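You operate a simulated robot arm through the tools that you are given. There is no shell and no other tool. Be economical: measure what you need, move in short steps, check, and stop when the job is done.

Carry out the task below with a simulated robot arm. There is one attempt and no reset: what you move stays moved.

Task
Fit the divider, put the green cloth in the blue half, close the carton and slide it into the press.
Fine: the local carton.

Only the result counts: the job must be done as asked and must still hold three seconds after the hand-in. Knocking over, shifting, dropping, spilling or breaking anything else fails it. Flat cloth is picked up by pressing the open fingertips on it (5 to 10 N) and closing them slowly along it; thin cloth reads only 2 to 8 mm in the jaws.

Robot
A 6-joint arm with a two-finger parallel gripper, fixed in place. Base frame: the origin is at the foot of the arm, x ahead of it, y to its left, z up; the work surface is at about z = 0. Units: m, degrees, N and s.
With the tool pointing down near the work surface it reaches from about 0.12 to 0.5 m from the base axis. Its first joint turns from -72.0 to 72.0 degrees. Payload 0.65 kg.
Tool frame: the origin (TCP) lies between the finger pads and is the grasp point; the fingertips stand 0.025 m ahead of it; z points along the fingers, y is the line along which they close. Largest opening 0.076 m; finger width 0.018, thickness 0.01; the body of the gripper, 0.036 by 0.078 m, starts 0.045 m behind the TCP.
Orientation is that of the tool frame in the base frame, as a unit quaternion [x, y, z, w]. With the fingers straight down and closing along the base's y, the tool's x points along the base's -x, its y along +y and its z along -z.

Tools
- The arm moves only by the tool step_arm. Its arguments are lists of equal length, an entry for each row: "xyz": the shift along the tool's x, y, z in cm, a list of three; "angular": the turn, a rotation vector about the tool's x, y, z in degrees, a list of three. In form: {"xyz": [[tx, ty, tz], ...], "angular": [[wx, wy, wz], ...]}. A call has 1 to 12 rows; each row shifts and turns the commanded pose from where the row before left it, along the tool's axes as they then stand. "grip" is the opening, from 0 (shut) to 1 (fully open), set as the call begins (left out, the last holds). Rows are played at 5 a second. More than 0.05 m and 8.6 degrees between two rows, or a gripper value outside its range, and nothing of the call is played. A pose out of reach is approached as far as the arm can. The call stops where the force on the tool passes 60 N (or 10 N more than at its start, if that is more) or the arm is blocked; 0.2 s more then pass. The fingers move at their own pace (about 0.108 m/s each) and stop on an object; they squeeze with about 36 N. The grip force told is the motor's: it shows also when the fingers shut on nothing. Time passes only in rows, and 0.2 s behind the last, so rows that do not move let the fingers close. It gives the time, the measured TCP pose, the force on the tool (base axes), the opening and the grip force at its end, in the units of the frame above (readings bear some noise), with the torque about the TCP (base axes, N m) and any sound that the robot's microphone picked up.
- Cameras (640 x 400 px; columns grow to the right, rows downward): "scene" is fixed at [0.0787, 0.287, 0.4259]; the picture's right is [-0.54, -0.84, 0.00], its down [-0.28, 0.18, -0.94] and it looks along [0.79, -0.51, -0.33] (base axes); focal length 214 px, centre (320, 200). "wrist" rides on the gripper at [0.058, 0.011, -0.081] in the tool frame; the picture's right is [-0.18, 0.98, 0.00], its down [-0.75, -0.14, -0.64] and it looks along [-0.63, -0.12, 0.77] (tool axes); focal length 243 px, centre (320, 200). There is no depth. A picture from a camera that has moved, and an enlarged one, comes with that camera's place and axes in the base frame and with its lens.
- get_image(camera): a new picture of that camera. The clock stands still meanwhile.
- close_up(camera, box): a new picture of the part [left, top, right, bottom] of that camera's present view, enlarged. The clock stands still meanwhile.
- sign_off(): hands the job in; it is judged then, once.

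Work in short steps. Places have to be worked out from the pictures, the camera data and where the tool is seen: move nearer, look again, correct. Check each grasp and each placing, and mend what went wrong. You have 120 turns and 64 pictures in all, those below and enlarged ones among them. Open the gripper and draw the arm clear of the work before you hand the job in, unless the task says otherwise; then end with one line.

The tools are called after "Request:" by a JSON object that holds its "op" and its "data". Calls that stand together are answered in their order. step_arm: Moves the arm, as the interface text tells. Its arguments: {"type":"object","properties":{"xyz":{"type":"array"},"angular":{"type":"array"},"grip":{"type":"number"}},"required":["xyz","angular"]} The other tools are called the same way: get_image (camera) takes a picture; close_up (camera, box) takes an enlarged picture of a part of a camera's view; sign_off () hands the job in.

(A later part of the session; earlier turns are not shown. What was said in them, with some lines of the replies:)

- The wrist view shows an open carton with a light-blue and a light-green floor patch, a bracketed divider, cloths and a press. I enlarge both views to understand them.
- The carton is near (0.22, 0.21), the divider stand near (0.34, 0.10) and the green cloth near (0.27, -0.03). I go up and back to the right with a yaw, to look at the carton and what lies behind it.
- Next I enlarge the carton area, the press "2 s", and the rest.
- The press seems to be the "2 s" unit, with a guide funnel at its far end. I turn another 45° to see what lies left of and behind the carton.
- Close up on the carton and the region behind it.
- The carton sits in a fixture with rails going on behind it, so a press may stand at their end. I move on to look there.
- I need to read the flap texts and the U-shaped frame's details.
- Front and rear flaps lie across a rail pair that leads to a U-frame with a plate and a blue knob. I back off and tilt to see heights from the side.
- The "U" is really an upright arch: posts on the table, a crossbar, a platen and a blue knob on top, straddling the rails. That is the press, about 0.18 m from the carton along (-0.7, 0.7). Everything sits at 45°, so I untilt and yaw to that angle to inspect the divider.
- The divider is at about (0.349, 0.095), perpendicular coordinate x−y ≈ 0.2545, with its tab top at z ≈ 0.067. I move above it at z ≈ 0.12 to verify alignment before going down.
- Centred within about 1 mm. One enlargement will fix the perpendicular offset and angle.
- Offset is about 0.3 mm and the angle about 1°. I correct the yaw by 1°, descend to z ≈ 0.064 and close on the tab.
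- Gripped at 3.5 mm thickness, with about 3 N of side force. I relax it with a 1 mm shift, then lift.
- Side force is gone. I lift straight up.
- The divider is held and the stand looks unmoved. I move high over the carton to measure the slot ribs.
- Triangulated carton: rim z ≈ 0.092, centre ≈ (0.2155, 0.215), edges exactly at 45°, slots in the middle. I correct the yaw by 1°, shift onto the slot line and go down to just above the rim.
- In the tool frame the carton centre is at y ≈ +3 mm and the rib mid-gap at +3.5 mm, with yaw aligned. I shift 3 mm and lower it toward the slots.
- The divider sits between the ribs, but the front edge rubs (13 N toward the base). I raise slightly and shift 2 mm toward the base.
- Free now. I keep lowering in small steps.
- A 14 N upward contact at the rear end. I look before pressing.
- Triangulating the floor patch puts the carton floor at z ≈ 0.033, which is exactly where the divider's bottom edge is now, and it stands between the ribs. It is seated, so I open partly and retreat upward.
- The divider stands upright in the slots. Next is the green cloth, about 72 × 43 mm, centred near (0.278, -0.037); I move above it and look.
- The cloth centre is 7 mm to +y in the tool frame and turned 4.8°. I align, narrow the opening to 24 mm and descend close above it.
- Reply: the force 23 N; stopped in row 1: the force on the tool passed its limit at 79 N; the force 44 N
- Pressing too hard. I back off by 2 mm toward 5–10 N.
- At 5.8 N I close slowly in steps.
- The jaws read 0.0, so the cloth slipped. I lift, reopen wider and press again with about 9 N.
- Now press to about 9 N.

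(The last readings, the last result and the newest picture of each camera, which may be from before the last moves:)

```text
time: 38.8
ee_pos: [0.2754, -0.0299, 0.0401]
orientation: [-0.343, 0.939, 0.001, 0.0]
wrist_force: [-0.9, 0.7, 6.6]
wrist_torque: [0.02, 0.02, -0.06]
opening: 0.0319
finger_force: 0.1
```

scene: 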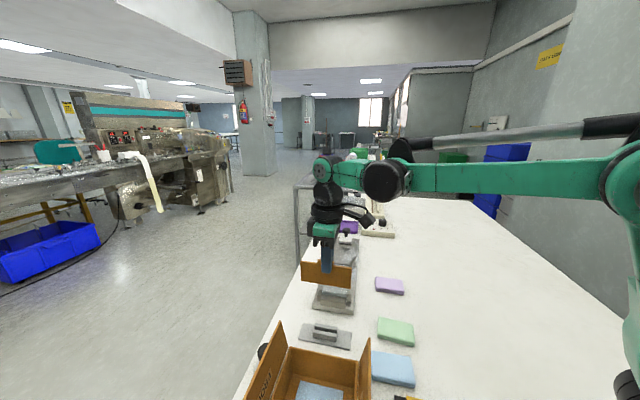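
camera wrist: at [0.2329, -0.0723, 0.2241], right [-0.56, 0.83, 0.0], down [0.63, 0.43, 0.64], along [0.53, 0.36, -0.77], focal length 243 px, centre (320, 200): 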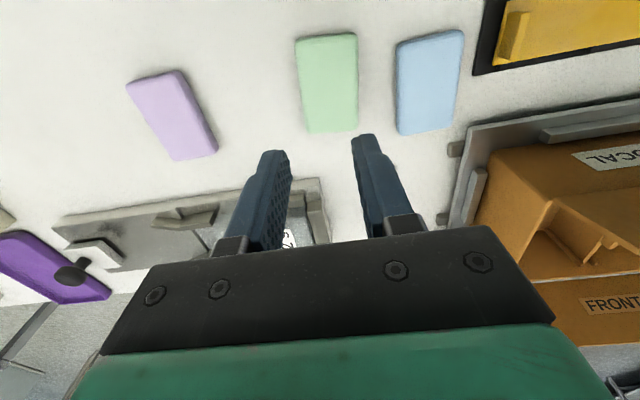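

Request:
{"op": "step_arm", "data": {"xyz": [[0, 0, 0.03], [0, 0, 0]], "angular": [[0, 0, 0], [0, 0, 0]]}}

Request:
{"op": "step_arm", "data": {"xyz": [[0, 0, 0]], "angular": [[0, 0, 0]], "grip": 0.38}}

Request:
{"op": "step_arm", "data": {"xyz": [[0, 0, 0]], "angular": [[0, 0, 0]], "grip": 0.34}}

Request:
{"op": "step_arm", "data": {"xyz": [[0, 0, 0]], "angular": [[0, 0, 0]], "grip": 0.3}}

Request:
{"op": "step_arm", "data": {"xyz": [[0, 0, 0]], "angular": [[0, 0, 0]], "grip": 0.26}}

Request:
{"op": "step_arm", "data": {"xyz": [[0, 0, 0]], "angular": [[0, 0, 0]], "grip": 0.22}}

```text
time: 39.4
ee_pos: [0.2747, -0.0303, 0.04]
orientation: [-0.344, 0.939, 0.0, 0.0]
wrist_force: [1.0, 1.9, 21.6]
wrist_torque: [0.04, -0.04, -0.01]
opening: 0.0321
finger_force: 0.1
```

```text
time: 39.8
ee_pos: [0.2759, -0.0296, 0.0402]
orientation: [-0.342, 0.94, 0.001, 0.0]
wrist_force: [0.0, 1.2, 22.3]
wrist_torque: [-0.02, -0.03, -0.02]
opening: 0.0321
finger_force: 1.6
```

```text
time: 40.1
ee_pos: [0.2756, -0.0298, 0.0397]
orientation: [-0.342, 0.94, -0.001, 0.0]
wrist_force: [0.8, -0.3, 23.4]
wrist_torque: [-0.03, -0.03, -0.02]
opening: 0.0315
finger_force: 3.1
```

```text
time: 40.5
ee_pos: [0.2762, -0.0303, 0.0403]
orientation: [-0.343, 0.939, 0.0, 0.0]
wrist_force: [-0.4, -0.4, 22.8]
wrist_torque: [-0.05, -0.06, -0.01]
opening: 0.0313
finger_force: 5.3
```

```text
time: 41.0
ee_pos: [0.2748, -0.0295, 0.039]
orientation: [-0.343, 0.939, 0.0, 0.0]
wrist_force: [-0.3, 0.3, 24.6]
wrist_torque: [-0.04, -0.05, 0.01]
opening: 0.0306
finger_force: 6.9
```

```text
time: 41.4
ee_pos: [0.2755, -0.03, 0.0389]
orientation: [-0.343, 0.939, 0.0, 0.0]
wrist_force: [1.5, -0.8, 24.8]
wrist_torque: [-0.05, -0.02, 0.02]
opening: 0.0291
finger_force: 7.6
```

The force jumped to 23 N. I back off to the stated range and go on.

Request:
{"op": "step_arm", "data": {"xyz": [[0, 0, -0.04], [0, 0, 0]], "angular": [[0, 0, 0], [0, 0, 0]]}}

Request:
{"op": "step_arm", "data": {"xyz": [[0, 0, 0], [0, 0, 0]], "angular": [[0, 0, 0], [0, 0, 0]], "grip": 0.2}}

```text
time: 42.0
ee_pos: [0.2752, -0.0297, 0.0394]
orientation: [-0.343, 0.939, 0.0, 0.0]
wrist_force: [-0.6, -0.9, 12.9]
wrist_torque: [0.01, -0.01, 0.03]
opening: 0.0236
finger_force: 4.4
```

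```text
time: 42.5
ee_pos: [0.2752, -0.0292, 0.0392]
orientation: [-0.343, 0.939, 0.0, 0.0]
wrist_force: [0.4, -0.2, 12.5]
wrist_torque: [-0.03, -0.04, 0.02]
opening: 0.0209
finger_force: 3.9
```

Request:
{"op": "step_arm", "data": {"xyz": [[0, 0, 0], [0, 0, 0]], "angular": [[0, 0, 0], [0, 0, 0]], "grip": 0.12}}

Request:
{"op": "step_arm", "data": {"xyz": [[0, 0, 0], [0, 0, 0]], "angular": [[0, 0, 0], [0, 0, 0]], "grip": 0.04}}

Request:
{"op": "step_arm", "data": {"xyz": [[0, 0, 0], [0, 0, 0]], "angular": [[0, 0, 0], [0, 0, 0]], "grip": 0}}

```text
time: 43.1
ee_pos: [0.2757, -0.0289, 0.0394]
orientation: [-0.343, 0.939, 0.0, 0.001]
wrist_force: [-0.4, 0.1, 11.7]
wrist_torque: [-0.01, -0.01, 0.01]
opening: 0.0148
finger_force: 3.7
```

```text
time: 43.8
ee_pos: [0.2755, -0.0291, 0.0395]
orientation: [-0.343, 0.939, 0.0, 0.0]
wrist_force: [0.1, 0.1, 11.0]
wrist_torque: [-0.03, -0.01, -0.01]
opening: 0.0091
finger_force: 4.4
```

```text
time: 44.4
ee_pos: [0.2748, -0.0302, 0.0394]
orientation: [-0.344, 0.939, -0.001, -0.001]
wrist_force: [0.5, -1.0, 10.9]
wrist_torque: [-0.01, -0.02, 0.01]
opening: 0.0
finger_force: 23.4
```

It just slides on the top, so this pad behaves like a folded, thick cloth. I try a side grasp across its 43 mm width: lift, open to about 60 mm, descend to the table and close.

Request:
{"op": "step_arm", "data": {"xyz": [[0, 0, -1], [0, 0, -1.5]], "angular": [[0, 0, 0], [0, 0, 0]]}}

Request:
{"op": "step_arm", "data": {"xyz": [[0, 0, 0], [0, 0, 0], [0, 0, 0]], "angular": [[0, 0, 0], [0, 0, 0], [0, 0, 0]], "grip": 0.8}}

Request:
{"op": "get_image", "data": {"camera": "wrist"}}

```text
time: 45.0
ee_pos: [0.276, -0.0281, 0.0649]
orientation: [-0.343, 0.939, -0.001, 0.001]
wrist_force: [0.3, 0.3, 0.3]
wrist_torque: [0.01, -0.01, 0.01]
opening: 0.0
finger_force: 23.1
```

```text
time: 45.8
ee_pos: [0.2755, -0.0294, 0.0658]
orientation: [-0.343, 0.94, 0.0, 0.0]
wrist_force: [0.1, 0.1, 1.0]
wrist_torque: [-0.02, 0.0, 0.0]
opening: 0.0609
finger_force: 0.2
```

```text
26 pictures are left
camera wrist: at [0.2239, -0.0583, 0.1456], right [-0.49, 0.87, 0.0], down [0.67, 0.38, 0.64], along [0.56, 0.32, -0.77], focal length 243 px, centre (320, 200)
```

wrist: 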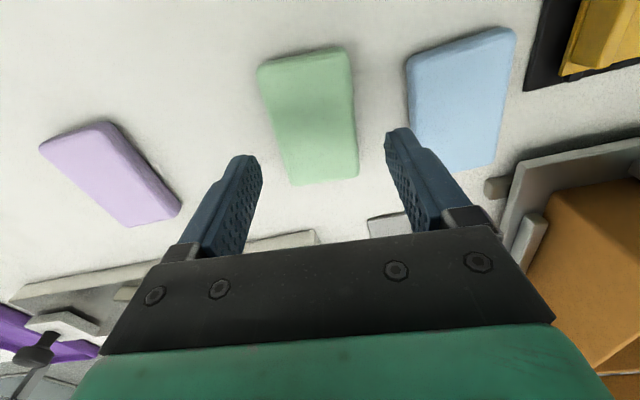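

The pad is centred at y = -3 mm, turned 1.6°. I correct, descend to fingertip z ≈ 0.004 and close.

Request:
{"op": "step_arm", "data": {"xyz": [[0, -0.3, 0], [0, 0, 1.5], [0, 0, 1.2], [0, 0, 0.9], [0, 0, 0]], "angular": [[0, 0, 1.6], [0, 0, 0], [0, 0, 0], [0, 0, 0], [0, 0, 0]]}}

Request:
{"op": "step_arm", "data": {"xyz": [[0, 0, 0], [0, 0, 0]], "angular": [[0, 0, 0], [0, 0, 0]], "grip": 0.56}}

Request:
{"op": "step_arm", "data": {"xyz": [[0, 0, 0], [0, 0, 0]], "angular": [[0, 0, 0], [0, 0, 0]], "grip": 0.4}}

```text
time: 47.0
ee_pos: [0.2761, -0.033, 0.0294]
orientation: [-0.33, 0.944, 0.001, 0.0]
wrist_force: [-0.7, 0.5, 0.8]
wrist_torque: [-0.03, -0.03, 0.0]
opening: 0.0609
finger_force: 0.1
```

```text
time: 47.5
ee_pos: [0.2754, -0.033, 0.0293]
orientation: [-0.329, 0.944, -0.001, 0.0]
wrist_force: [0.7, 0.1, 0.2]
wrist_torque: [-0.02, -0.01, 0.02]
opening: 0.0459
finger_force: 36.0
```

```text
time: 48.1
ee_pos: [0.2768, -0.0324, 0.0299]
orientation: [-0.329, 0.944, 0.001, 0.0]
wrist_force: [0.0, 0.0, 0.7]
wrist_torque: [-0.05, -0.01, 0.0]
opening: 0.0456
finger_force: 36.1
```

Gripped firmly at 46 mm. I lift, turn back to 45° and carry it over the blue half.

Request:
{"op": "step_arm", "data": {"xyz": [[0, 0, -2], [0, 0, -4.5], [0, 0, -4.5], [0, 0, -4.5], [0, 0, -3.5], [0, 0, 0]], "angular": [[0, 0, 0], [0, 0, 0], [0, 0, 0], [0, 0, 0], [0, 0, 0], [0, 0, -6.5]]}}

Request:
{"op": "step_arm", "data": {"xyz": [[-2.2, 3.01, 0], [-2.2, 3.01, 0], [-2.2, 3.01, 0], [-2.2, 3.01, 0], [-2.2, 3.01, 0], [-2.2, 3.01, 0], [0, 0, 0]], "angular": [[0, 0, 0], [0, 0, 0], [0, 0, 0], [0, 0, 0], [0, 0, 0], [0, 0, 0], [0, 0, 0]]}}

Request:
{"op": "get_image", "data": {"camera": "wrist"}}

```text
time: 49.5
ee_pos: [0.2784, -0.0341, 0.2205]
orientation: [-0.383, 0.924, 0.0, 0.0]
wrist_force: [-0.3, -0.3, 0.2]
wrist_torque: [-0.01, 0.02, -0.01]
opening: 0.0456
finger_force: 36.5
```

```text
time: 51.1
ee_pos: [0.2418, 0.1908, 0.218]
orientation: [-0.382, 0.924, 0.0, 0.001]
wrist_force: [0.0, 0.2, 0.4]
wrist_torque: [0.01, -0.01, -0.01]
opening: 0.0455
finger_force: 35.9
```

```text
25 pictures are left
camera wrist: at [0.1938, 0.1564, 0.2973], right [-0.56, 0.83, 0.0], down [0.63, 0.43, 0.64], along [0.53, 0.36, -0.77], focal length 243 px, centre (320, 200)
```

wrist: 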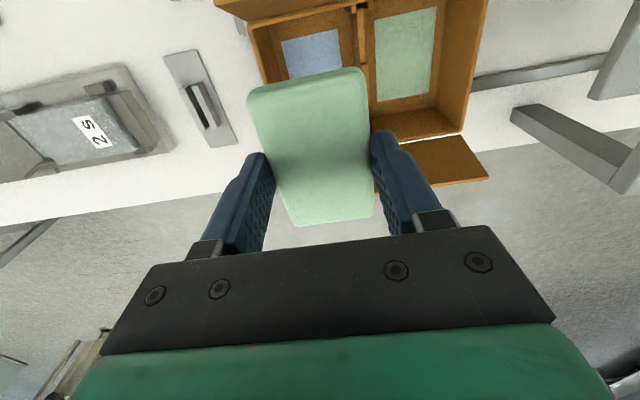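

The carton centre lies at tool y ≈ +40 mm (wanted 38). I shift 2 mm and descend stepwise, watching the force.

Request:
{"op": "step_arm", "data": {"xyz": [[-0.2, 0.18, 0], [0, 0, 3], [0, 0, 3], [0, 0, 3], [0, 0, 1.2], [0, 0, 0]], "angular": [[0, 0, 0], [0, 0, 0], [0, 0, 0], [0, 0, 0], [0, 0, 0], [0, 0, 0]]}}

Request:
{"op": "get_image", "data": {"camera": "wrist"}}

```text
time: 52.5
ee_pos: [0.2446, 0.1883, 0.1147]
orientation: [-0.384, 0.924, 0.0, 0.0]
wrist_force: [0.5, 0.0, 0.0]
wrist_torque: [0.01, 0.03, 0.01]
opening: 0.0454
finger_force: 36.3
```

```text
24 pictures are left
camera wrist: at [0.1955, 0.1546, 0.1966], right [-0.56, 0.83, 0.0], down [0.63, 0.43, 0.64], along [0.53, 0.36, -0.77], focal length 243 px, centre (320, 200)
```

wrist: 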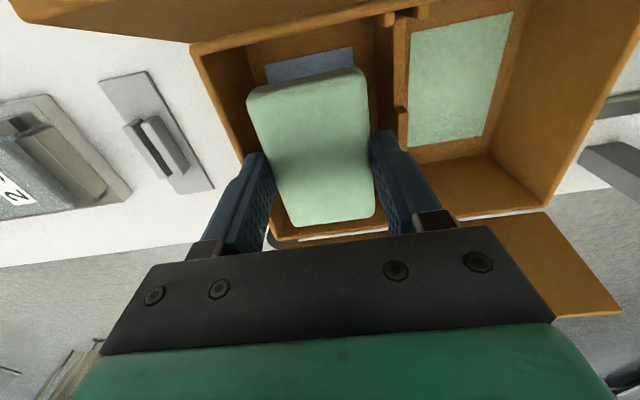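

Fingers fit with about 2 mm on each side. I descend another 3.5 cm.

Request:
{"op": "step_arm", "data": {"xyz": [[0, 0, 1], [0, 0, 1], [0, 0, 0]], "angular": [[0, 0, 0], [0, 0, 0], [0, 0, 0]]}}

Request:
{"op": "step_arm", "data": {"xyz": [[0, 0, 0.8], [0, 0, 0.7], [0, 0, 0]], "angular": [[0, 0, 0], [0, 0, 0], [0, 0, 0]]}}

```text
time: 53.4
ee_pos: [0.2438, 0.1908, 0.0955]
orientation: [-0.383, 0.924, 0.0, 0.0]
wrist_force: [-0.2, -0.6, 0.5]
wrist_torque: [-0.01, -0.02, 0.0]
opening: 0.0455
finger_force: 35.8
```

```text
time: 54.1
ee_pos: [0.2434, 0.191, 0.0813]
orientation: [-0.382, 0.924, 0.0, 0.0]
wrist_force: [0.4, 0.8, 0.0]
wrist_torque: [0.02, 0.04, 0.01]
opening: 0.0455
finger_force: 36.0
```

No contact. One more centimetre, then I release with a small opening.

Request:
{"op": "step_arm", "data": {"xyz": [[0, 0, 0.6], [0, 0, 0.5], [0, 0, 0]], "angular": [[0, 0, 0], [0, 0, 0], [0, 0, 0]]}}

Request:
{"op": "step_arm", "data": {"xyz": [[0, 0, 0], [0, 0, 0]], "angular": [[0, 0, 0], [0, 0, 0]], "grip": 0.64}}

```text
time: 55.0
ee_pos: [0.2431, 0.1905, 0.07]
orientation: [-0.382, 0.924, 0.001, -0.003]
wrist_force: [-10.4, -8.3, 55.9]
wrist_torque: [-1.8, 2.17, 0.03]
opening: 0.0457
finger_force: 36.3
```

```text
time: 55.5
ee_pos: [0.2431, 0.1911, 0.0701]
orientation: [-0.383, 0.924, 0.0, -0.003]
wrist_force: [-9.2, -10.1, 57.6]
wrist_torque: [-1.75, 2.32, 0.14]
opening: 0.0484
finger_force: 0.1
```

57 N remains after the release, with a lever toward the base: the wrist camera housing presses on the rear flap. I lift at once.

Request:
{"op": "step_arm", "data": {"xyz": [[0, 0, -1], [0, 0, -1], [0, 0, -3], [0, 0, -4], [0, 0, -4], [0, 0, 0]], "angular": [[0, 0, 0], [0, 0, 0], [0, 0, 0], [0, 0, 0], [0, 0, 0], [0, 0, 0]]}}

Request:
{"op": "get_image", "data": {"camera": "wrist"}}

Request:
{"op": "close_up", "data": {"camera": "scene", "box": [200, 240, 440, 400]}}

```text
time: 57.0
ee_pos: [0.2422, 0.1922, 0.2017]
orientation: [-0.383, 0.924, 0.0, 0.0]
wrist_force: [0.6, -0.8, -0.2]
wrist_torque: [-0.02, -0.02, 0.02]
opening: 0.0484
finger_force: 0.1
```

```text
23 pictures are left
camera wrist: at [0.1935, 0.1582, 0.2827], right [-0.56, 0.83, 0.0], down [0.63, 0.43, 0.64], along [0.53, 0.36, -0.77], focal length 243 px, centre (320, 200)
```

wrist: 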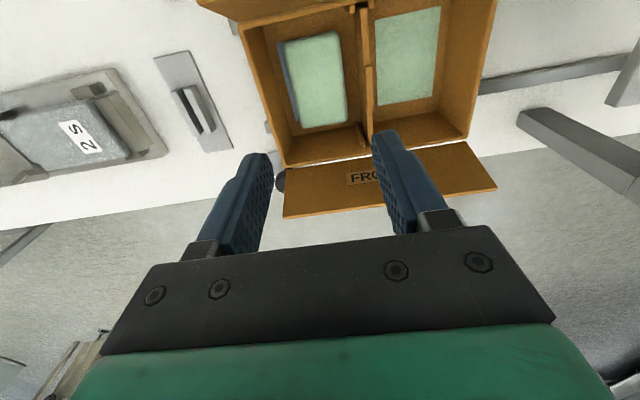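

```text
2.50 times, centred on (320, 320) of scene
camera zoom: at [0.0787, 0.287, 0.4259], right [-0.54, -0.84, 0.0], down [-0.28, 0.18, -0.94], along [0.79, -0.51, -0.33], focal length 536 px, centre (320, -100)
```

zoom: 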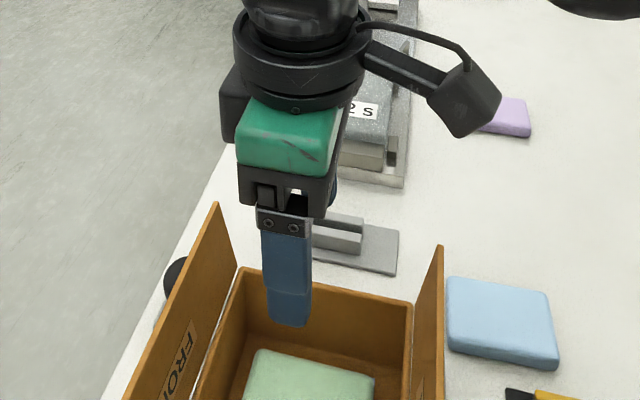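

The cloth lies flat in the blue half and the divider stands. Now the front flap: about 56 mm tall, hinged at z ≈ 0.092 and leaning 14° outward. I move the shut fingers outside it at the middle of its length.

Request:
{"op": "step_arm", "data": {"xyz": [[0, 0, 0], [-2.4, 0.91, 0], [-2.4, 0.91, 0], [-2.4, 0.91, 0], [-2.4, 0.91, 0], [0, 0, 1.9], [0, 0, 1.9], [0, 0, 1.9], [0, 0, 0]], "angular": [[0, 0, 0], [0, 0, 0], [0, 0, 0], [0, 0, 0], [0, 0, 0], [0, 0, 0], [0, 0, 0], [0, 0, 0], [0, 0, 0]], "grip": 0}}

Request:
{"op": "get_image", "data": {"camera": "scene"}}

```text
time: 59.0
ee_pos: [0.2849, 0.2849, 0.1413]
orientation: [-0.382, 0.924, -0.001, -0.001]
wrist_force: [-0.6, -0.3, -0.2]
wrist_torque: [0.02, -0.01, 0.0]
opening: 0.0
finger_force: 23.7
```

```text
21 pictures are left
```

scene: 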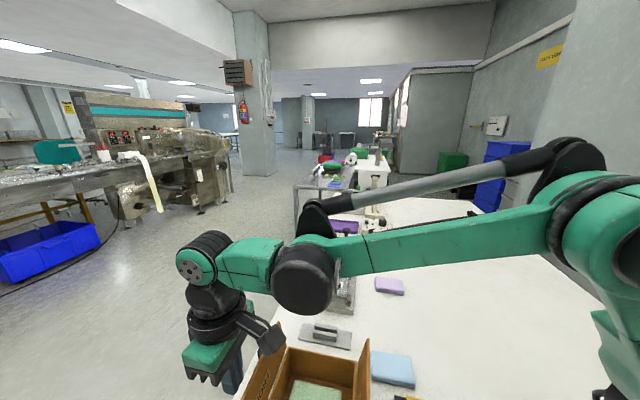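

In place outside the front flap. I push it inward while rising a little.

Request:
{"op": "step_arm", "data": {"xyz": [[1, 0, -0.2], [1, 0, -0.2], [1, 0, -0.2], [1, 0, -0.2], [1, 0, 0], [0, 0, 0]], "angular": [[0, 0, 0], [0, 0, 0], [0, 0, 0], [0, 0, 0], [0, 0, 0], [0, 0, 0]]}}

Request:
{"op": "step_arm", "data": {"xyz": [[0.8, 0, 0.3], [0.8, 0, 0.4], [0.5, 0, 0.6], [0.5, 0, 0.6], [0, 0, 0.5], [0, 0, 0]], "angular": [[0, 0, 0], [0, 0, 0], [0, 0, 0], [0, 0, 0], [0, 0, 0], [0, 0, 0]]}}

Request:
{"op": "get_image", "data": {"camera": "wrist"}}

```text
time: 60.4
ee_pos: [0.2491, 0.2491, 0.15]
orientation: [-0.382, 0.924, 0.0, 0.0]
wrist_force: [-0.3, -0.1, -0.5]
wrist_torque: [-0.03, 0.01, 0.01]
opening: 0.0
finger_force: 23.6
```

```text
time: 61.8
ee_pos: [0.2309, 0.2307, 0.1281]
orientation: [-0.382, 0.924, 0.0, 0.0]
wrist_force: [-0.3, -0.4, -0.3]
wrist_torque: [-0.05, -0.03, -0.01]
opening: 0.0003
finger_force: 23.4
```

```text
20 pictures are left
camera wrist: at [0.1829, 0.1979, 0.209], right [-0.56, 0.83, 0.0], down [0.63, 0.43, 0.64], along [0.53, 0.36, -0.77], focal length 243 px, centre (320, 200)
```

wrist: 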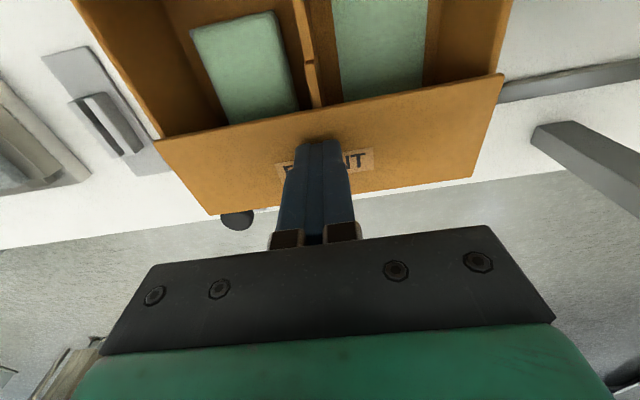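

The front flap is nearly down. I press it gently further to see where it stops.

Request:
{"op": "step_arm", "data": {"xyz": [[0, 0, 0.3], [0, 0, 0.3], [0, 0, 0]], "angular": [[0, 0, 0], [0, 0, 0], [0, 0, 0]]}}

Request:
{"op": "step_arm", "data": {"xyz": [[0, 0, 0.2], [0, 0, 0]], "angular": [[0, 0, 0], [0, 0, 0]]}}

```text
time: 62.4
ee_pos: [0.2308, 0.232, 0.1243]
orientation: [-0.383, 0.924, -0.001, -0.001]
wrist_force: [-1.3, -2.1, 39.0]
wrist_torque: [0.1, -0.07, 0.05]
opening: 0.0001
finger_force: 23.7
stopped in row 3: the force on the tool passed its limit at 64 N (the readings are from after the stop); the commanded pose is now the measured one
```

```text
time: 62.8
ee_pos: [0.231, 0.2319, 0.1233]
orientation: [-0.383, 0.924, 0.0, -0.001]
wrist_force: [-1.2, -1.1, 40.2]
wrist_torque: [0.13, -0.12, 0.05]
opening: 0.0
finger_force: 23.2
stopped in row 1: the force on the tool passed its limit at 69 N (the readings are from after the stop); the commanded pose is now the measured one
```

It stops firmly at tip z ≈ 0.098, about flush. I lift off and check that it stays.

Request:
{"op": "step_arm", "data": {"xyz": [[0, 0, -1], [0, 0, -4], [0, 0, -4], [0, 0, 0]], "angular": [[0, 0, 0], [0, 0, 0], [0, 0, 0], [0, 0, 0]]}}

Request:
{"op": "get_image", "data": {"camera": "wrist"}}

```text
time: 63.8
ee_pos: [0.231, 0.2304, 0.2121]
orientation: [-0.383, 0.924, -0.001, -0.001]
wrist_force: [0.2, 0.8, -0.7]
wrist_torque: [-0.02, 0.02, -0.01]
opening: 0.0
finger_force: 24.0
```

```text
19 pictures are left
camera wrist: at [0.182, 0.1962, 0.2924], right [-0.56, 0.83, 0.0], down [0.63, 0.43, 0.64], along [0.53, 0.36, -0.77], focal length 243 px, centre (320, 200)
```

wrist: 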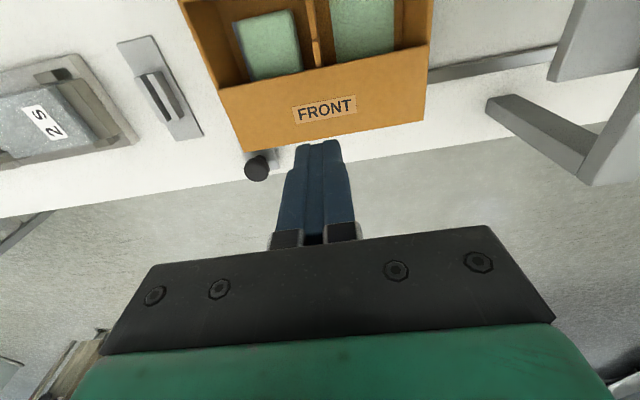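

It stays shut. Now the rear flap: I cross over it and come down on the base side.

Request:
{"op": "step_arm", "data": {"xyz": [[3, 0, 0], [3, 0, 0], [3, 0, 0], [3, 0, 0], [0, 0, 2.2], [0, 0, 2.2], [0, 0, 2.3], [0, 0, 0]], "angular": [[0, 0, 0], [0, 0, 0], [0, 0, 0], [0, 0, 0], [0, 0, 0], [0, 0, 0], [0, 0, 0], [0, 0, 0]]}}

Request:
{"op": "get_image", "data": {"camera": "scene"}}

```text
time: 65.6
ee_pos: [0.1464, 0.1467, 0.1453]
orientation: [-0.383, 0.924, 0.001, -0.001]
wrist_force: [-0.4, -0.1, -0.4]
wrist_torque: [0.02, -0.03, 0.02]
opening: 0.0001
finger_force: 23.9
```

```text
18 pictures are left
```

scene: 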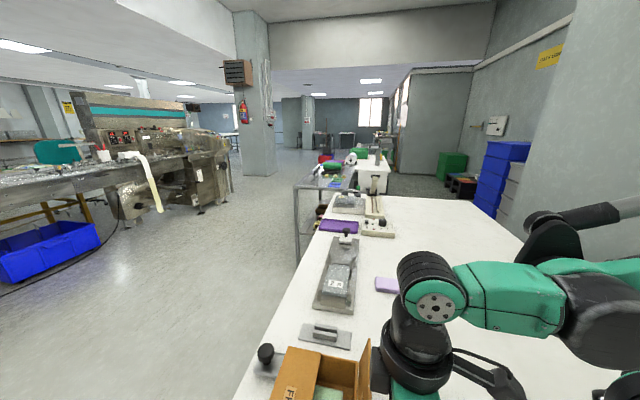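

The fingers are on the base side of the rear flap. I fold it over with the mirrored path.

Request:
{"op": "step_arm", "data": {"xyz": [[-1, 0, -0.1], [-1, 0, -0.1], [-1, 0, -0.1], [-1, 0, -0.1], [-1, 0, 0], [0, 0, 0]], "angular": [[0, 0, 0], [0, 0, 0], [0, 0, 0], [0, 0, 0], [0, 0, 0], [0, 0, 0]]}}

Request:
{"op": "step_arm", "data": {"xyz": [[-0.8, 0, 0.3], [-0.8, 0, 0.4], [-0.5, 0, 0.6], [-0.5, 0, 0.6], [0, 0, 0.3], [0, 0, 0]], "angular": [[0, 0, 0], [0, 0, 0], [0, 0, 0], [0, 0, 0], [0, 0, 0], [0, 0, 0]]}}

Request:
{"op": "get_image", "data": {"camera": "wrist"}}

```text
time: 67.0
ee_pos: [0.1822, 0.1831, 0.1492]
orientation: [-0.382, 0.924, 0.0, -0.001]
wrist_force: [0.0, 1.4, -0.2]
wrist_torque: [0.04, -0.03, -0.01]
opening: 0.0
finger_force: 23.4
```

```text
time: 68.4
ee_pos: [0.2014, 0.2023, 0.1286]
orientation: [-0.383, 0.924, 0.0, -0.001]
wrist_force: [0.0, 0.3, 0.1]
wrist_torque: [0.03, 0.01, 0.01]
opening: 0.0
finger_force: 23.0
```

```text
17 pictures are left
camera wrist: at [0.1516, 0.1684, 0.209], right [-0.56, 0.83, 0.0], down [0.63, 0.43, 0.64], along [0.53, 0.36, -0.77], focal length 243 px, centre (320, 200)
```

wrist: 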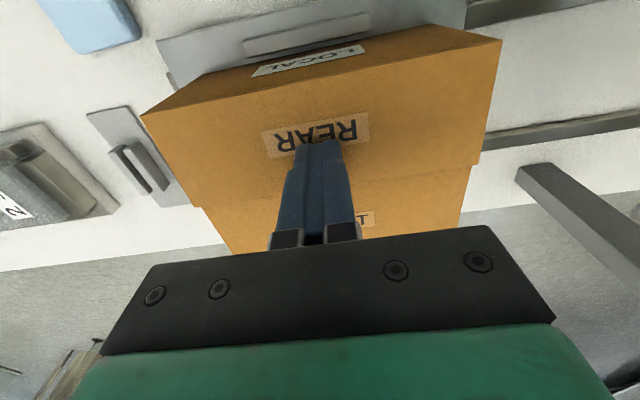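

The rear flap is down, slightly overlapping the front one. I press gently.

Request:
{"op": "step_arm", "data": {"xyz": [[0, 0, 0.25], [0, 0, 0]], "angular": [[0, 0, 0], [0, 0, 0]]}}

Request:
{"op": "step_arm", "data": {"xyz": [[0, 0, 0.1], [0, 0, 0]], "angular": [[0, 0, 0], [0, 0, 0]]}}

```text
time: 69.0
ee_pos: [0.2004, 0.2023, 0.1252]
orientation: [-0.383, 0.924, -0.001, -0.001]
wrist_force: [-0.5, -0.1, 0.1]
wrist_torque: [-0.02, 0.02, -0.05]
opening: 0.0001
finger_force: 24.1
```

```text
time: 69.6
ee_pos: [0.201, 0.201, 0.1246]
orientation: [-0.383, 0.924, -0.001, -0.001]
wrist_force: [-0.6, -0.6, 2.7]
wrist_torque: [-0.02, 0.01, 0.0]
opening: 0.0003
finger_force: 23.8
```

Lid closed. I lift and go round to the blue end, turning the tool 90° so the opened fingers push at two points and the camera faces the press.

Request:
{"op": "step_arm", "data": {"xyz": [[0, 0, 0.05], [0, 0, -3], [0, 0, -4], [-0.4, -2.36, -1], [-0.4, -2.36, 0], [-0.4, -2.36, 0], [-0.4, -2.36, 0], [-0.4, -2.36, 0]], "angular": [[0, 0, 0], [0, 0, 0], [0, 0, 0], [0, 0, 0], [0, 0, 0], [0, 0, 0], [0, 0, 0], [0, 0, 0]]}}

Request:
{"op": "step_arm", "data": {"xyz": [[0, 0, 0], [0, 0, 0], [0, 0, 0], [0, 0, 0], [0, 0, 0], [0, 0, 0], [0, 0, 0], [0, 0, 0], [0, 0, 0], [0, 0, 0], [0, 0, 0], [0, 0, 0]], "angular": [[0, 0, -8.2], [0, 0, -8.2], [0, 0, -8.2], [0, 0, -8.2], [0, 0, -8.2], [0, 0, -8.2], [0, 0, -8.2], [0, 0, -8.2], [0, 0, -8.2], [0, 0, -8.2], [0, 0, -8], [0, 0, 0]], "grip": 0.8}}

Request:
{"op": "get_image", "data": {"camera": "wrist"}}

Request:
{"op": "close_up", "data": {"camera": "scene", "box": [220, 280, 420, 400]}}

```text
time: 71.4
ee_pos: [0.2982, 0.1337, 0.2051]
orientation: [-0.383, 0.924, 0.0, 0.0]
wrist_force: [0.5, 0.4, -0.7]
wrist_torque: [0.03, 0.02, 0.01]
opening: 0.0
finger_force: 23.6
```

```text
time: 74.0
ee_pos: [0.2976, 0.1318, 0.204]
orientation: [0.924, -0.382, -0.001, 0.0]
wrist_force: [-0.4, 0.2, 0.7]
wrist_torque: [0.01, 0.01, 0.0]
opening: 0.061
finger_force: 0.0
```

```text
16 pictures are left
camera wrist: at [0.3317, 0.0825, 0.2846], right [-0.82, -0.57, 0.0], down [-0.43, 0.63, 0.64], along [-0.36, 0.53, -0.77], focal length 243 px, centre (320, 200)
```

wrist: 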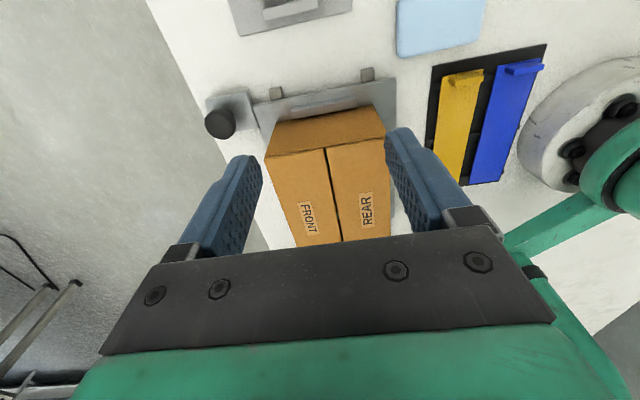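

```text
3.20 times, centred on (320, 340) of scene
camera zoom: at [0.0787, 0.287, 0.4259], right [-0.54, -0.84, 0.0], down [-0.28, 0.18, -0.94], along [0.79, -0.51, -0.33], focal length 686 px, centre (320, -248)
```

zoom: 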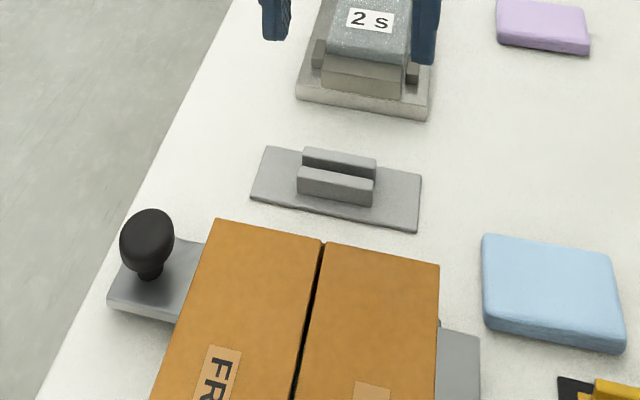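

Both flaps are shut. The plate under the carton, with its knob and stop bar, looks like a sled riding on the rails whose ends poke out behind it. I enlarge to decide where to push.

Request:
{"op": "close_up", "data": {"camera": "wrist", "box": [190, 40, 420, 180]}}

```text
2.78 times, centred on (305, 110) of wrist
camera zoom: at [0.3317, 0.0825, 0.2846], right [-0.82, -0.57, 0.0], down [-0.43, 0.63, 0.64], along [-0.36, 0.53, -0.77], focal length 675 px, centre (362, 450)
```

zoom: 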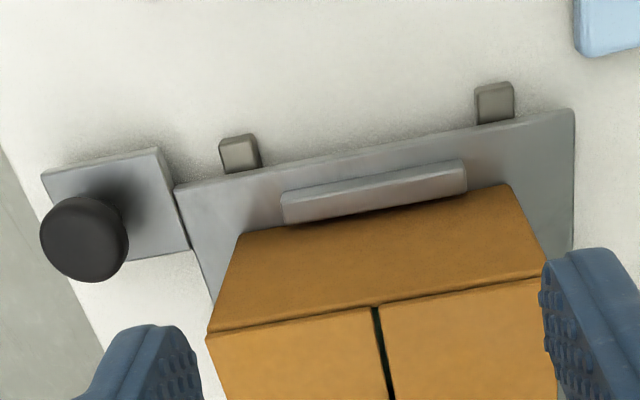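

Confirmed: it is a sled on two rails. Its free edge is at about (0.285, 0.139), z ≈ 0.027, between the rail ends. I narrow the fingers to 40 mm, back off 8 mm and go down behind the edge.

Request:
{"op": "step_arm", "data": {"xyz": [[0.8, 0, 0], [0, 0, 4], [0, 0, 4], [0, 0, 4], [0, 0, 2], [0, 0, 2.2], [0, 0, 0]], "angular": [[0, 0, 0], [0, 0, 0], [0, 0, 0], [0, 0, 0], [0, 0, 0], [0, 0, 0], [0, 0, 0]], "grip": 0.53}}

Request:
{"op": "close_up", "data": {"camera": "wrist", "box": [160, 40, 480, 240]}}

```text
time: 75.6
ee_pos: [0.3043, 0.1259, 0.0402]
orientation: [0.924, -0.383, 0.0, 0.001]
wrist_force: [0.8, 0.6, -1.4]
wrist_torque: [0.02, 0.0, 0.02]
opening: 0.0405
finger_force: 0.0
```

```text
2.00 times, centred on (320, 140) of wrist
camera zoom: at [0.338, 0.0757, 0.1206], right [-0.83, -0.56, 0.0], down [-0.43, 0.63, 0.64], along [-0.36, 0.53, -0.77], focal length 485 px, centre (320, 320)
```

zoom: 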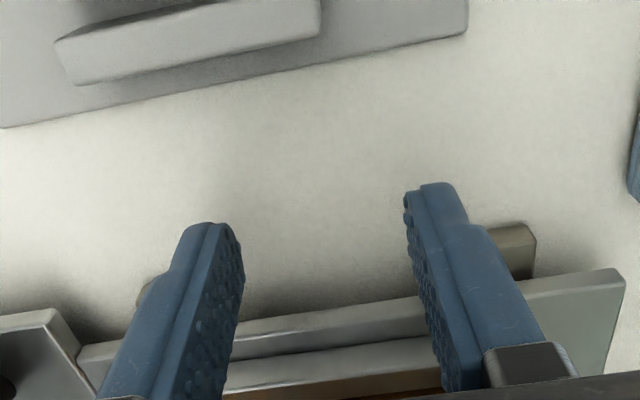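

The fingers stand in front of the sled edge. I advance slowly until contact.

Request:
{"op": "step_arm", "data": {"xyz": [[-0.5, 0, 0], [-0.5, 0, 0], [-0.5, 0, 0], [0, 0, 0]], "angular": [[0, 0, 0], [0, 0, 0], [0, 0, 0], [0, 0, 0]]}}

Request:
{"op": "step_arm", "data": {"xyz": [[-0.7, 0, 0], [-0.7, 0, 0], [-0.6, 0, 0], [0, 0, 0]], "angular": [[0, 0, 0], [0, 0, 0], [0, 0, 0], [0, 0, 0]]}}

Request:
{"op": "get_image", "data": {"camera": "wrist"}}

```text
time: 76.6
ee_pos: [0.2933, 0.1365, 0.0427]
orientation: [0.924, -0.382, -0.001, 0.001]
wrist_force: [-0.3, -1.6, 0.0]
wrist_torque: [0.03, -0.01, 0.0]
opening: 0.0403
finger_force: 0.0
```

```text
time: 77.6
ee_pos: [0.2779, 0.1503, 0.0419]
orientation: [0.924, -0.382, 0.0, 0.001]
wrist_force: [0.9, -0.7, 0.2]
wrist_torque: [0.0, 0.04, -0.01]
opening: 0.0403
finger_force: 0.1
```

```text
12 pictures are left
camera wrist: at [0.312, 0.1009, 0.1224], right [-0.83, -0.56, 0.0], down [-0.43, 0.63, 0.64], along [-0.36, 0.53, -0.77], focal length 243 px, centre (320, 200)
```

wrist: 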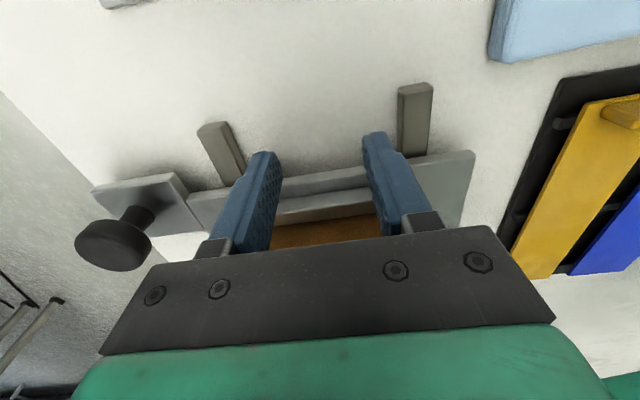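

The sled slides smoothly at about 1 N and the rails are appearing behind it. I keep pushing along the rails by 12 cm.

Request:
{"op": "step_arm", "data": {"xyz": [[-1, 0, 0], [-1, 0, 0], [-1, 0, 0], [-1, 0, 0], [-1, 0, 0], [-1, 0, 0], [-1, 0, 0], [-1, 0, 0], [-1, 0, 0], [-1, 0, 0], [-1, 0, 0], [-1, 0, 0]], "angular": [[0, 0, 0], [0, 0, 0], [0, 0, 0], [0, 0, 0], [0, 0, 0], [0, 0, 0], [0, 0, 0], [0, 0, 0], [0, 0, 0], [0, 0, 0], [0, 0, 0], [0, 0, 0]]}}

Request:
{"op": "get_image", "data": {"camera": "wrist"}}

```text
time: 80.2
ee_pos: [0.1937, 0.2357, 0.0416]
orientation: [0.924, -0.383, -0.001, 0.002]
wrist_force: [-0.5, -1.1, 0.2]
wrist_torque: [0.03, 0.0, -0.02]
opening: 0.0403
finger_force: 0.0
```

```text
11 pictures are left
camera wrist: at [0.2274, 0.1865, 0.1213], right [-0.83, -0.56, 0.0], down [-0.43, 0.63, 0.64], along [-0.36, 0.53, -0.77], focal length 243 px, centre (320, 200)
```

wrist: 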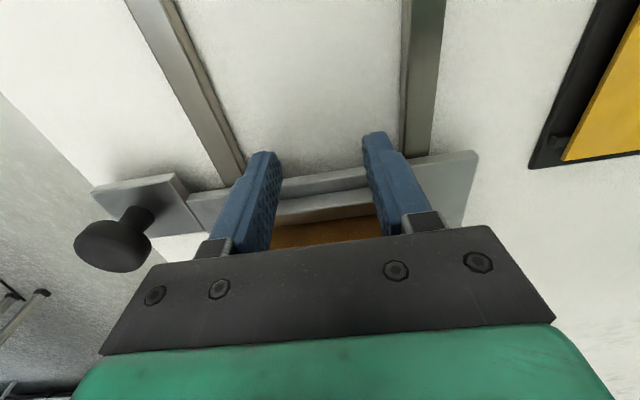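

The carton has moved about 0.14 m. I add 3 cm in small rows and watch for a stop.

Request:
{"op": "step_arm", "data": {"xyz": [[-0.5, 0, 0], [-0.5, 0, 0], [-0.5, 0, 0], [-0.5, 0, 0], [-0.5, 0, 0], [-0.5, 0, 0], [0, 0, 0]], "angular": [[0, 0, 0], [0, 0, 0], [0, 0, 0], [0, 0, 0], [0, 0, 0], [0, 0, 0], [0, 0, 0]]}}

```text
time: 81.8
ee_pos: [0.1714, 0.2556, 0.0417]
orientation: [0.924, -0.382, -0.001, 0.001]
wrist_force: [0.8, 0.2, 0.2]
wrist_torque: [0.01, 0.0, -0.01]
opening: 0.0404
finger_force: 0.0
```

Request:
{"op": "step_arm", "data": {"xyz": [[-0.3, 0, 0], [-0.3, 0, 0], [-0.3, 0, 0], [-0.3, 0, 0], [0, 0, 0]], "angular": [[0, 0, 0], [0, 0, 0], [0, 0, 0], [0, 0, 0], [0, 0, 0]]}}

```text
time: 83.0
ee_pos: [0.1637, 0.2645, 0.0412]
orientation: [0.924, -0.382, 0.0, 0.001]
wrist_force: [0.5, -0.3, 0.4]
wrist_torque: [0.0, 0.01, -0.01]
opening: 0.0402
finger_force: 0.1
```

Now at about 0.18 m. I back away and rise to check the carton's position under the platen.

Request:
{"op": "step_arm", "data": {"xyz": [[1.5, 0, 0], [1.5, 0, 0], [0, 0, -4.5], [0, 0, -4.5], [0, 0, -4.5], [1, 0, -4.5], [1, 0, -4.5], [1, 0, -4.5], [0, 0, 0]], "angular": [[0, 0, 0], [0, 0, 0], [0, 0, 0], [0, 0, 0], [0, 0, 0], [0, 0, 0], [0, 0, 0], [0, 0, 0], [0, 0, 0]]}}

Request:
{"op": "get_image", "data": {"camera": "wrist"}}

```text
time: 85.0
ee_pos: [0.2084, 0.2225, 0.308]
orientation: [0.924, -0.382, 0.0, 0.0]
wrist_force: [0.1, 0.1, -0.6]
wrist_torque: [0.03, 0.0, 0.01]
opening: 0.0404
finger_force: 0.0
```

```text
10 pictures are left
camera wrist: at [0.2415, 0.1719, 0.3899], right [-0.83, -0.56, 0.0], down [-0.43, 0.63, 0.64], along [-0.36, 0.53, -0.77], focal length 243 px, centre (320, 200)
```

wrist: 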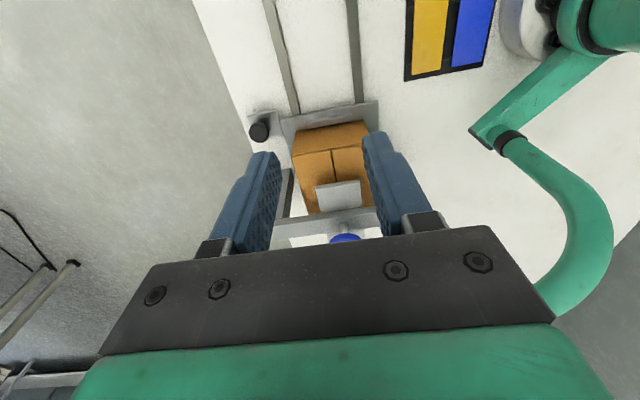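

Request:
{"op": "close_up", "data": {"camera": "wrist", "box": [230, 80, 430, 250]}}

```text
2.35 times, centred on (330, 165) of wrist
camera zoom: at [0.2415, 0.1719, 0.3899], right [-0.83, -0.56, 0.0], down [-0.43, 0.63, 0.64], along [-0.36, 0.53, -0.77], focal length 571 px, centre (296, 282)
```

zoom: 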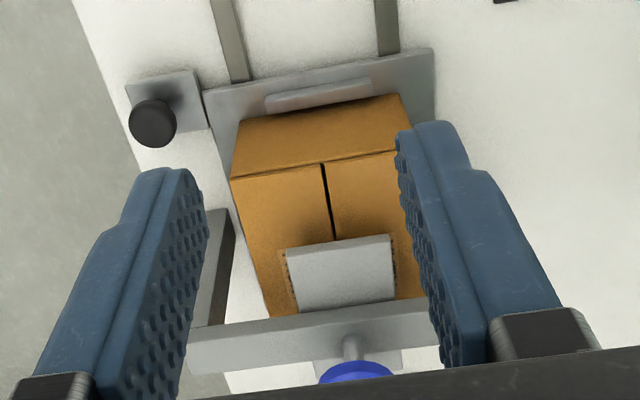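

The carton centre is at −0.187 along the rail and I place the arch at about −0.188 to −0.194. I return behind the sled and push a few more millimetres to feel for an end stop.

Request:
{"op": "step_arm", "data": {"xyz": [[-1, 0, 4.5], [-1, 0, 4.5], [-1, 0, 4.5], [0, 0, 4.5], [0, 0, 4.5], [0, 0, 4.5], [-1.5, 0, 0], [-1.3, 0, 0], [0, 0, 0]], "angular": [[0, 0, 0], [0, 0, 0], [0, 0, 0], [0, 0, 0], [0, 0, 0], [0, 0, 0], [0, 0, 0], [0, 0, 0], [0, 0, 0]]}}

Request:
{"op": "step_arm", "data": {"xyz": [[-0.2, 0, 0], [-0.2, 0, 0], [-0.2, 0, 0], [0, 0, 0]], "angular": [[0, 0, 0], [0, 0, 0], [0, 0, 0], [0, 0, 0]]}}

```text
time: 87.0
ee_pos: [0.1649, 0.2633, 0.041]
orientation: [0.924, -0.382, -0.001, 0.0]
wrist_force: [-0.1, -0.4, 0.7]
wrist_torque: [0.02, 0.02, -0.02]
opening: 0.0405
finger_force: 0.2
```

```text
time: 88.0
ee_pos: [0.1596, 0.268, 0.0426]
orientation: [0.924, -0.382, -0.001, 0.001]
wrist_force: [0.6, 0.1, -0.4]
wrist_torque: [0.01, 0.04, 0.0]
opening: 0.0404
finger_force: 0.1
```

Request:
{"op": "step_arm", "data": {"xyz": [[-0.2, 0, 0], [-0.2, 0, 0], [0, 0, 0]], "angular": [[0, 0, 0], [0, 0, 0], [0, 0, 0]]}}

```text
time: 88.8
ee_pos: [0.1583, 0.271, 0.0432]
orientation: [0.924, -0.382, -0.001, 0.001]
wrist_force: [-0.3, 0.0, -0.1]
wrist_torque: [0.04, 0.0, -0.02]
opening: 0.0406
finger_force: 0.0
```

The platen spans about −0.14 to −0.25 along the rail, so its centre is near −0.195; the carton is now at about −0.193. I back off, rise clear and check once more.

Request:
{"op": "step_arm", "data": {"xyz": [[1.5, 0, 0], [1.5, 0, 0], [0, 0, -4.5], [0, 0, -4.5], [0, 0, -4.5], [2, 0, -4.5], [2, 0, -4.5], [2, 0, -4.5], [2, 0, 0], [2, 0, 0], [0, 0, 0]], "angular": [[0, 0, 0], [0, 0, 0], [0, 0, 0], [0, 0, 0], [0, 0, 0], [0, 0, 0], [0, 0, 0], [0, 0, 0], [0, 0, 0], [0, 0, 0], [0, 0, 0]], "grip": 1}}

Request:
{"op": "close_up", "data": {"camera": "wrist", "box": [200, 60, 460, 250]}}

Request:
{"op": "get_image", "data": {"camera": "scene"}}

```text
time: 91.2
ee_pos: [0.2509, 0.181, 0.3123]
orientation: [0.924, -0.383, 0.0, 0.0]
wrist_force: [0.1, -0.2, 0.1]
wrist_torque: [0.02, 0.0, 0.04]
opening: 0.0761
finger_force: 0.0
```

```text
2.11 times, centred on (330, 155) of wrist
camera zoom: at [0.2846, 0.131, 0.3918], right [-0.83, -0.56, 0.0], down [-0.43, 0.63, 0.64], along [-0.36, 0.53, -0.77], focal length 511 px, centre (299, 295)
```

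zoom: 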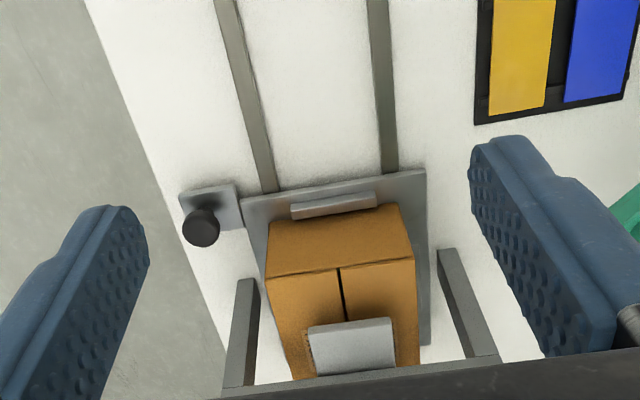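

```text
7 pictures are left
```

scene: 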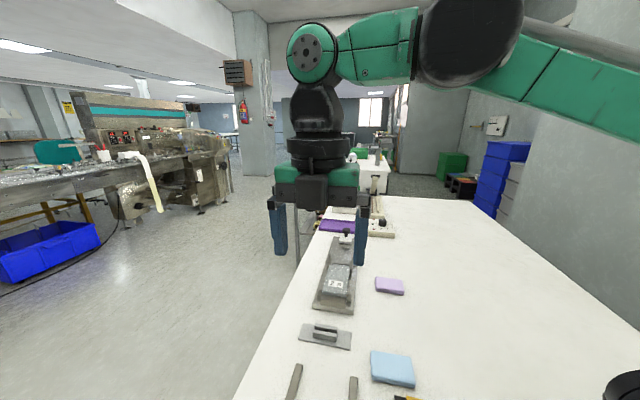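

The carton is closed under the platen between the posts and everything else is in place. For certainty I return once more and feel in 1 mm rows for an end stop within the next few millimetres.

Request:
{"op": "step_arm", "data": {"xyz": [[-2, 0, 0], [-2, 0, 0], [-2, 0, 4.5], [-2, 0, 4.5], [-2, 0, 4.5], [0, 0, 4.5], [0, 0, 4.5], [0, 0, 4.5], [-1.5, 0, 0], [-1.3, 0, 0], [-0.2, 0, 0], [0, 0, 0]], "angular": [[0, 0, 0], [0, 0, 0], [0, 0, 0], [0, 0, 0], [0, 0, 0], [0, 0, 0], [0, 0, 0], [0, 0, 0], [0, 0, 0], [0, 0, 0], [0, 0, 0], [0, 0, 0]], "grip": 0.53}}

Request:
{"op": "step_arm", "data": {"xyz": [[-0.1, 0, 0], [-0.1, 0, 0], [-0.1, 0, 0], [-0.1, 0, 0], [0, 0, 0]], "angular": [[0, 0, 0], [0, 0, 0], [0, 0, 0], [0, 0, 0], [0, 0, 0]]}}

```text
time: 93.8
ee_pos: [0.1587, 0.2708, 0.0425]
orientation: [0.924, -0.382, -0.001, 0.001]
wrist_force: [-0.3, -0.6, 0.4]
wrist_torque: [-0.02, -0.01, -0.02]
opening: 0.0403
finger_force: 0.1
```

```text
time: 95.0
ee_pos: [0.1554, 0.2719, 0.0406]
orientation: [0.924, -0.383, -0.001, 0.001]
wrist_force: [0.2, -0.3, 0.5]
wrist_torque: [0.04, 0.02, 0.0]
opening: 0.0403
finger_force: 0.0
```

Request:
{"op": "step_arm", "data": {"xyz": [[-0.1, 0, 0], [-0.1, 0, 0], [-0.1, 0, 0], [-0.1, 0, 0], [0, 0, 0]], "angular": [[0, 0, 0], [0, 0, 0], [0, 0, 0], [0, 0, 0], [0, 0, 0]]}}

```text
time: 96.2
ee_pos: [0.1528, 0.2762, 0.0412]
orientation: [0.924, -0.383, 0.0, 0.001]
wrist_force: [2.3, -4.2, 0.8]
wrist_torque: [0.24, 0.2, 0.03]
opening: 0.0401
finger_force: 0.0
```

A resistance of about 4.6 N shows up. One more millimetre to confirm it is the stop.

Request:
{"op": "step_arm", "data": {"xyz": [[-0.1, 0, 0], [0, 0, 0]], "angular": [[0, 0, 0], [0, 0, 0]]}}

```text
time: 96.8
ee_pos: [0.1523, 0.2767, 0.0418]
orientation: [0.924, -0.383, 0.001, 0.001]
wrist_force: [12.2, -12.0, 6.1]
wrist_torque: [0.71, 0.82, -0.03]
opening: 0.0402
finger_force: 0.1
```

The force jumps to 17 N, so the sled is at its end stop and fully in the press. I withdraw, open and check.

Request:
{"op": "step_arm", "data": {"xyz": [[0.3, 0, 0], [1.5, 0, 0], [1.5, 0, 0], [0, 0, -4.5], [0, 0, -4.5], [0, 0, -4.5], [2, 0, -4.5], [2, 0, -4.5], [2, 0, -4.5], [2, 0, 0], [2, 0, 0], [0, 0, 0]], "angular": [[0, 0, 0], [0, 0, 0], [0, 0, 0], [0, 0, 0], [0, 0, 0], [0, 0, 0], [0, 0, 0], [0, 0, 0], [0, 0, 0], [0, 0, 0], [0, 0, 0], [0, 0, 0]], "grip": 1}}

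Request:
{"op": "close_up", "data": {"camera": "wrist", "box": [200, 60, 460, 250]}}

```text
time: 99.4
ee_pos: [0.2466, 0.1829, 0.3117]
orientation: [0.924, -0.382, 0.0, 0.001]
wrist_force: [-0.1, 0.1, 0.4]
wrist_torque: [0.01, 0.01, -0.02]
opening: 0.076
finger_force: 0.0
```

```text
2.11 times, centred on (330, 155) of wrist
camera zoom: at [0.28, 0.1341, 0.3923], right [-0.83, -0.56, 0.0], down [-0.43, 0.63, 0.64], along [-0.36, 0.53, -0.77], focal length 511 px, centre (299, 295)
```

zoom: 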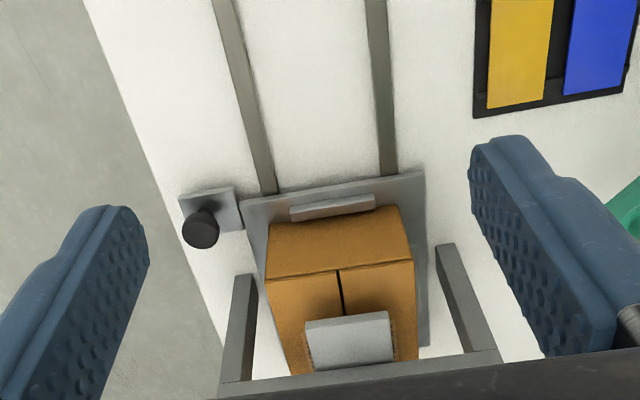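

The carton is shut and stands at the end stop under the platen, and the arm is clear with an open gripper. I hand in.

Request:
{"op": "sign_off", "data": {}}

```text
The job is handed in.
```

I fitted the divider, put the green cloth in the blue half, closed both flaps and pushed the carton on its sled to the end stop under the press platen. I did not press the platen down, as the task only said to slide it in, and I took "the local carton" to be the only carton there, which is labelled LOCAL.
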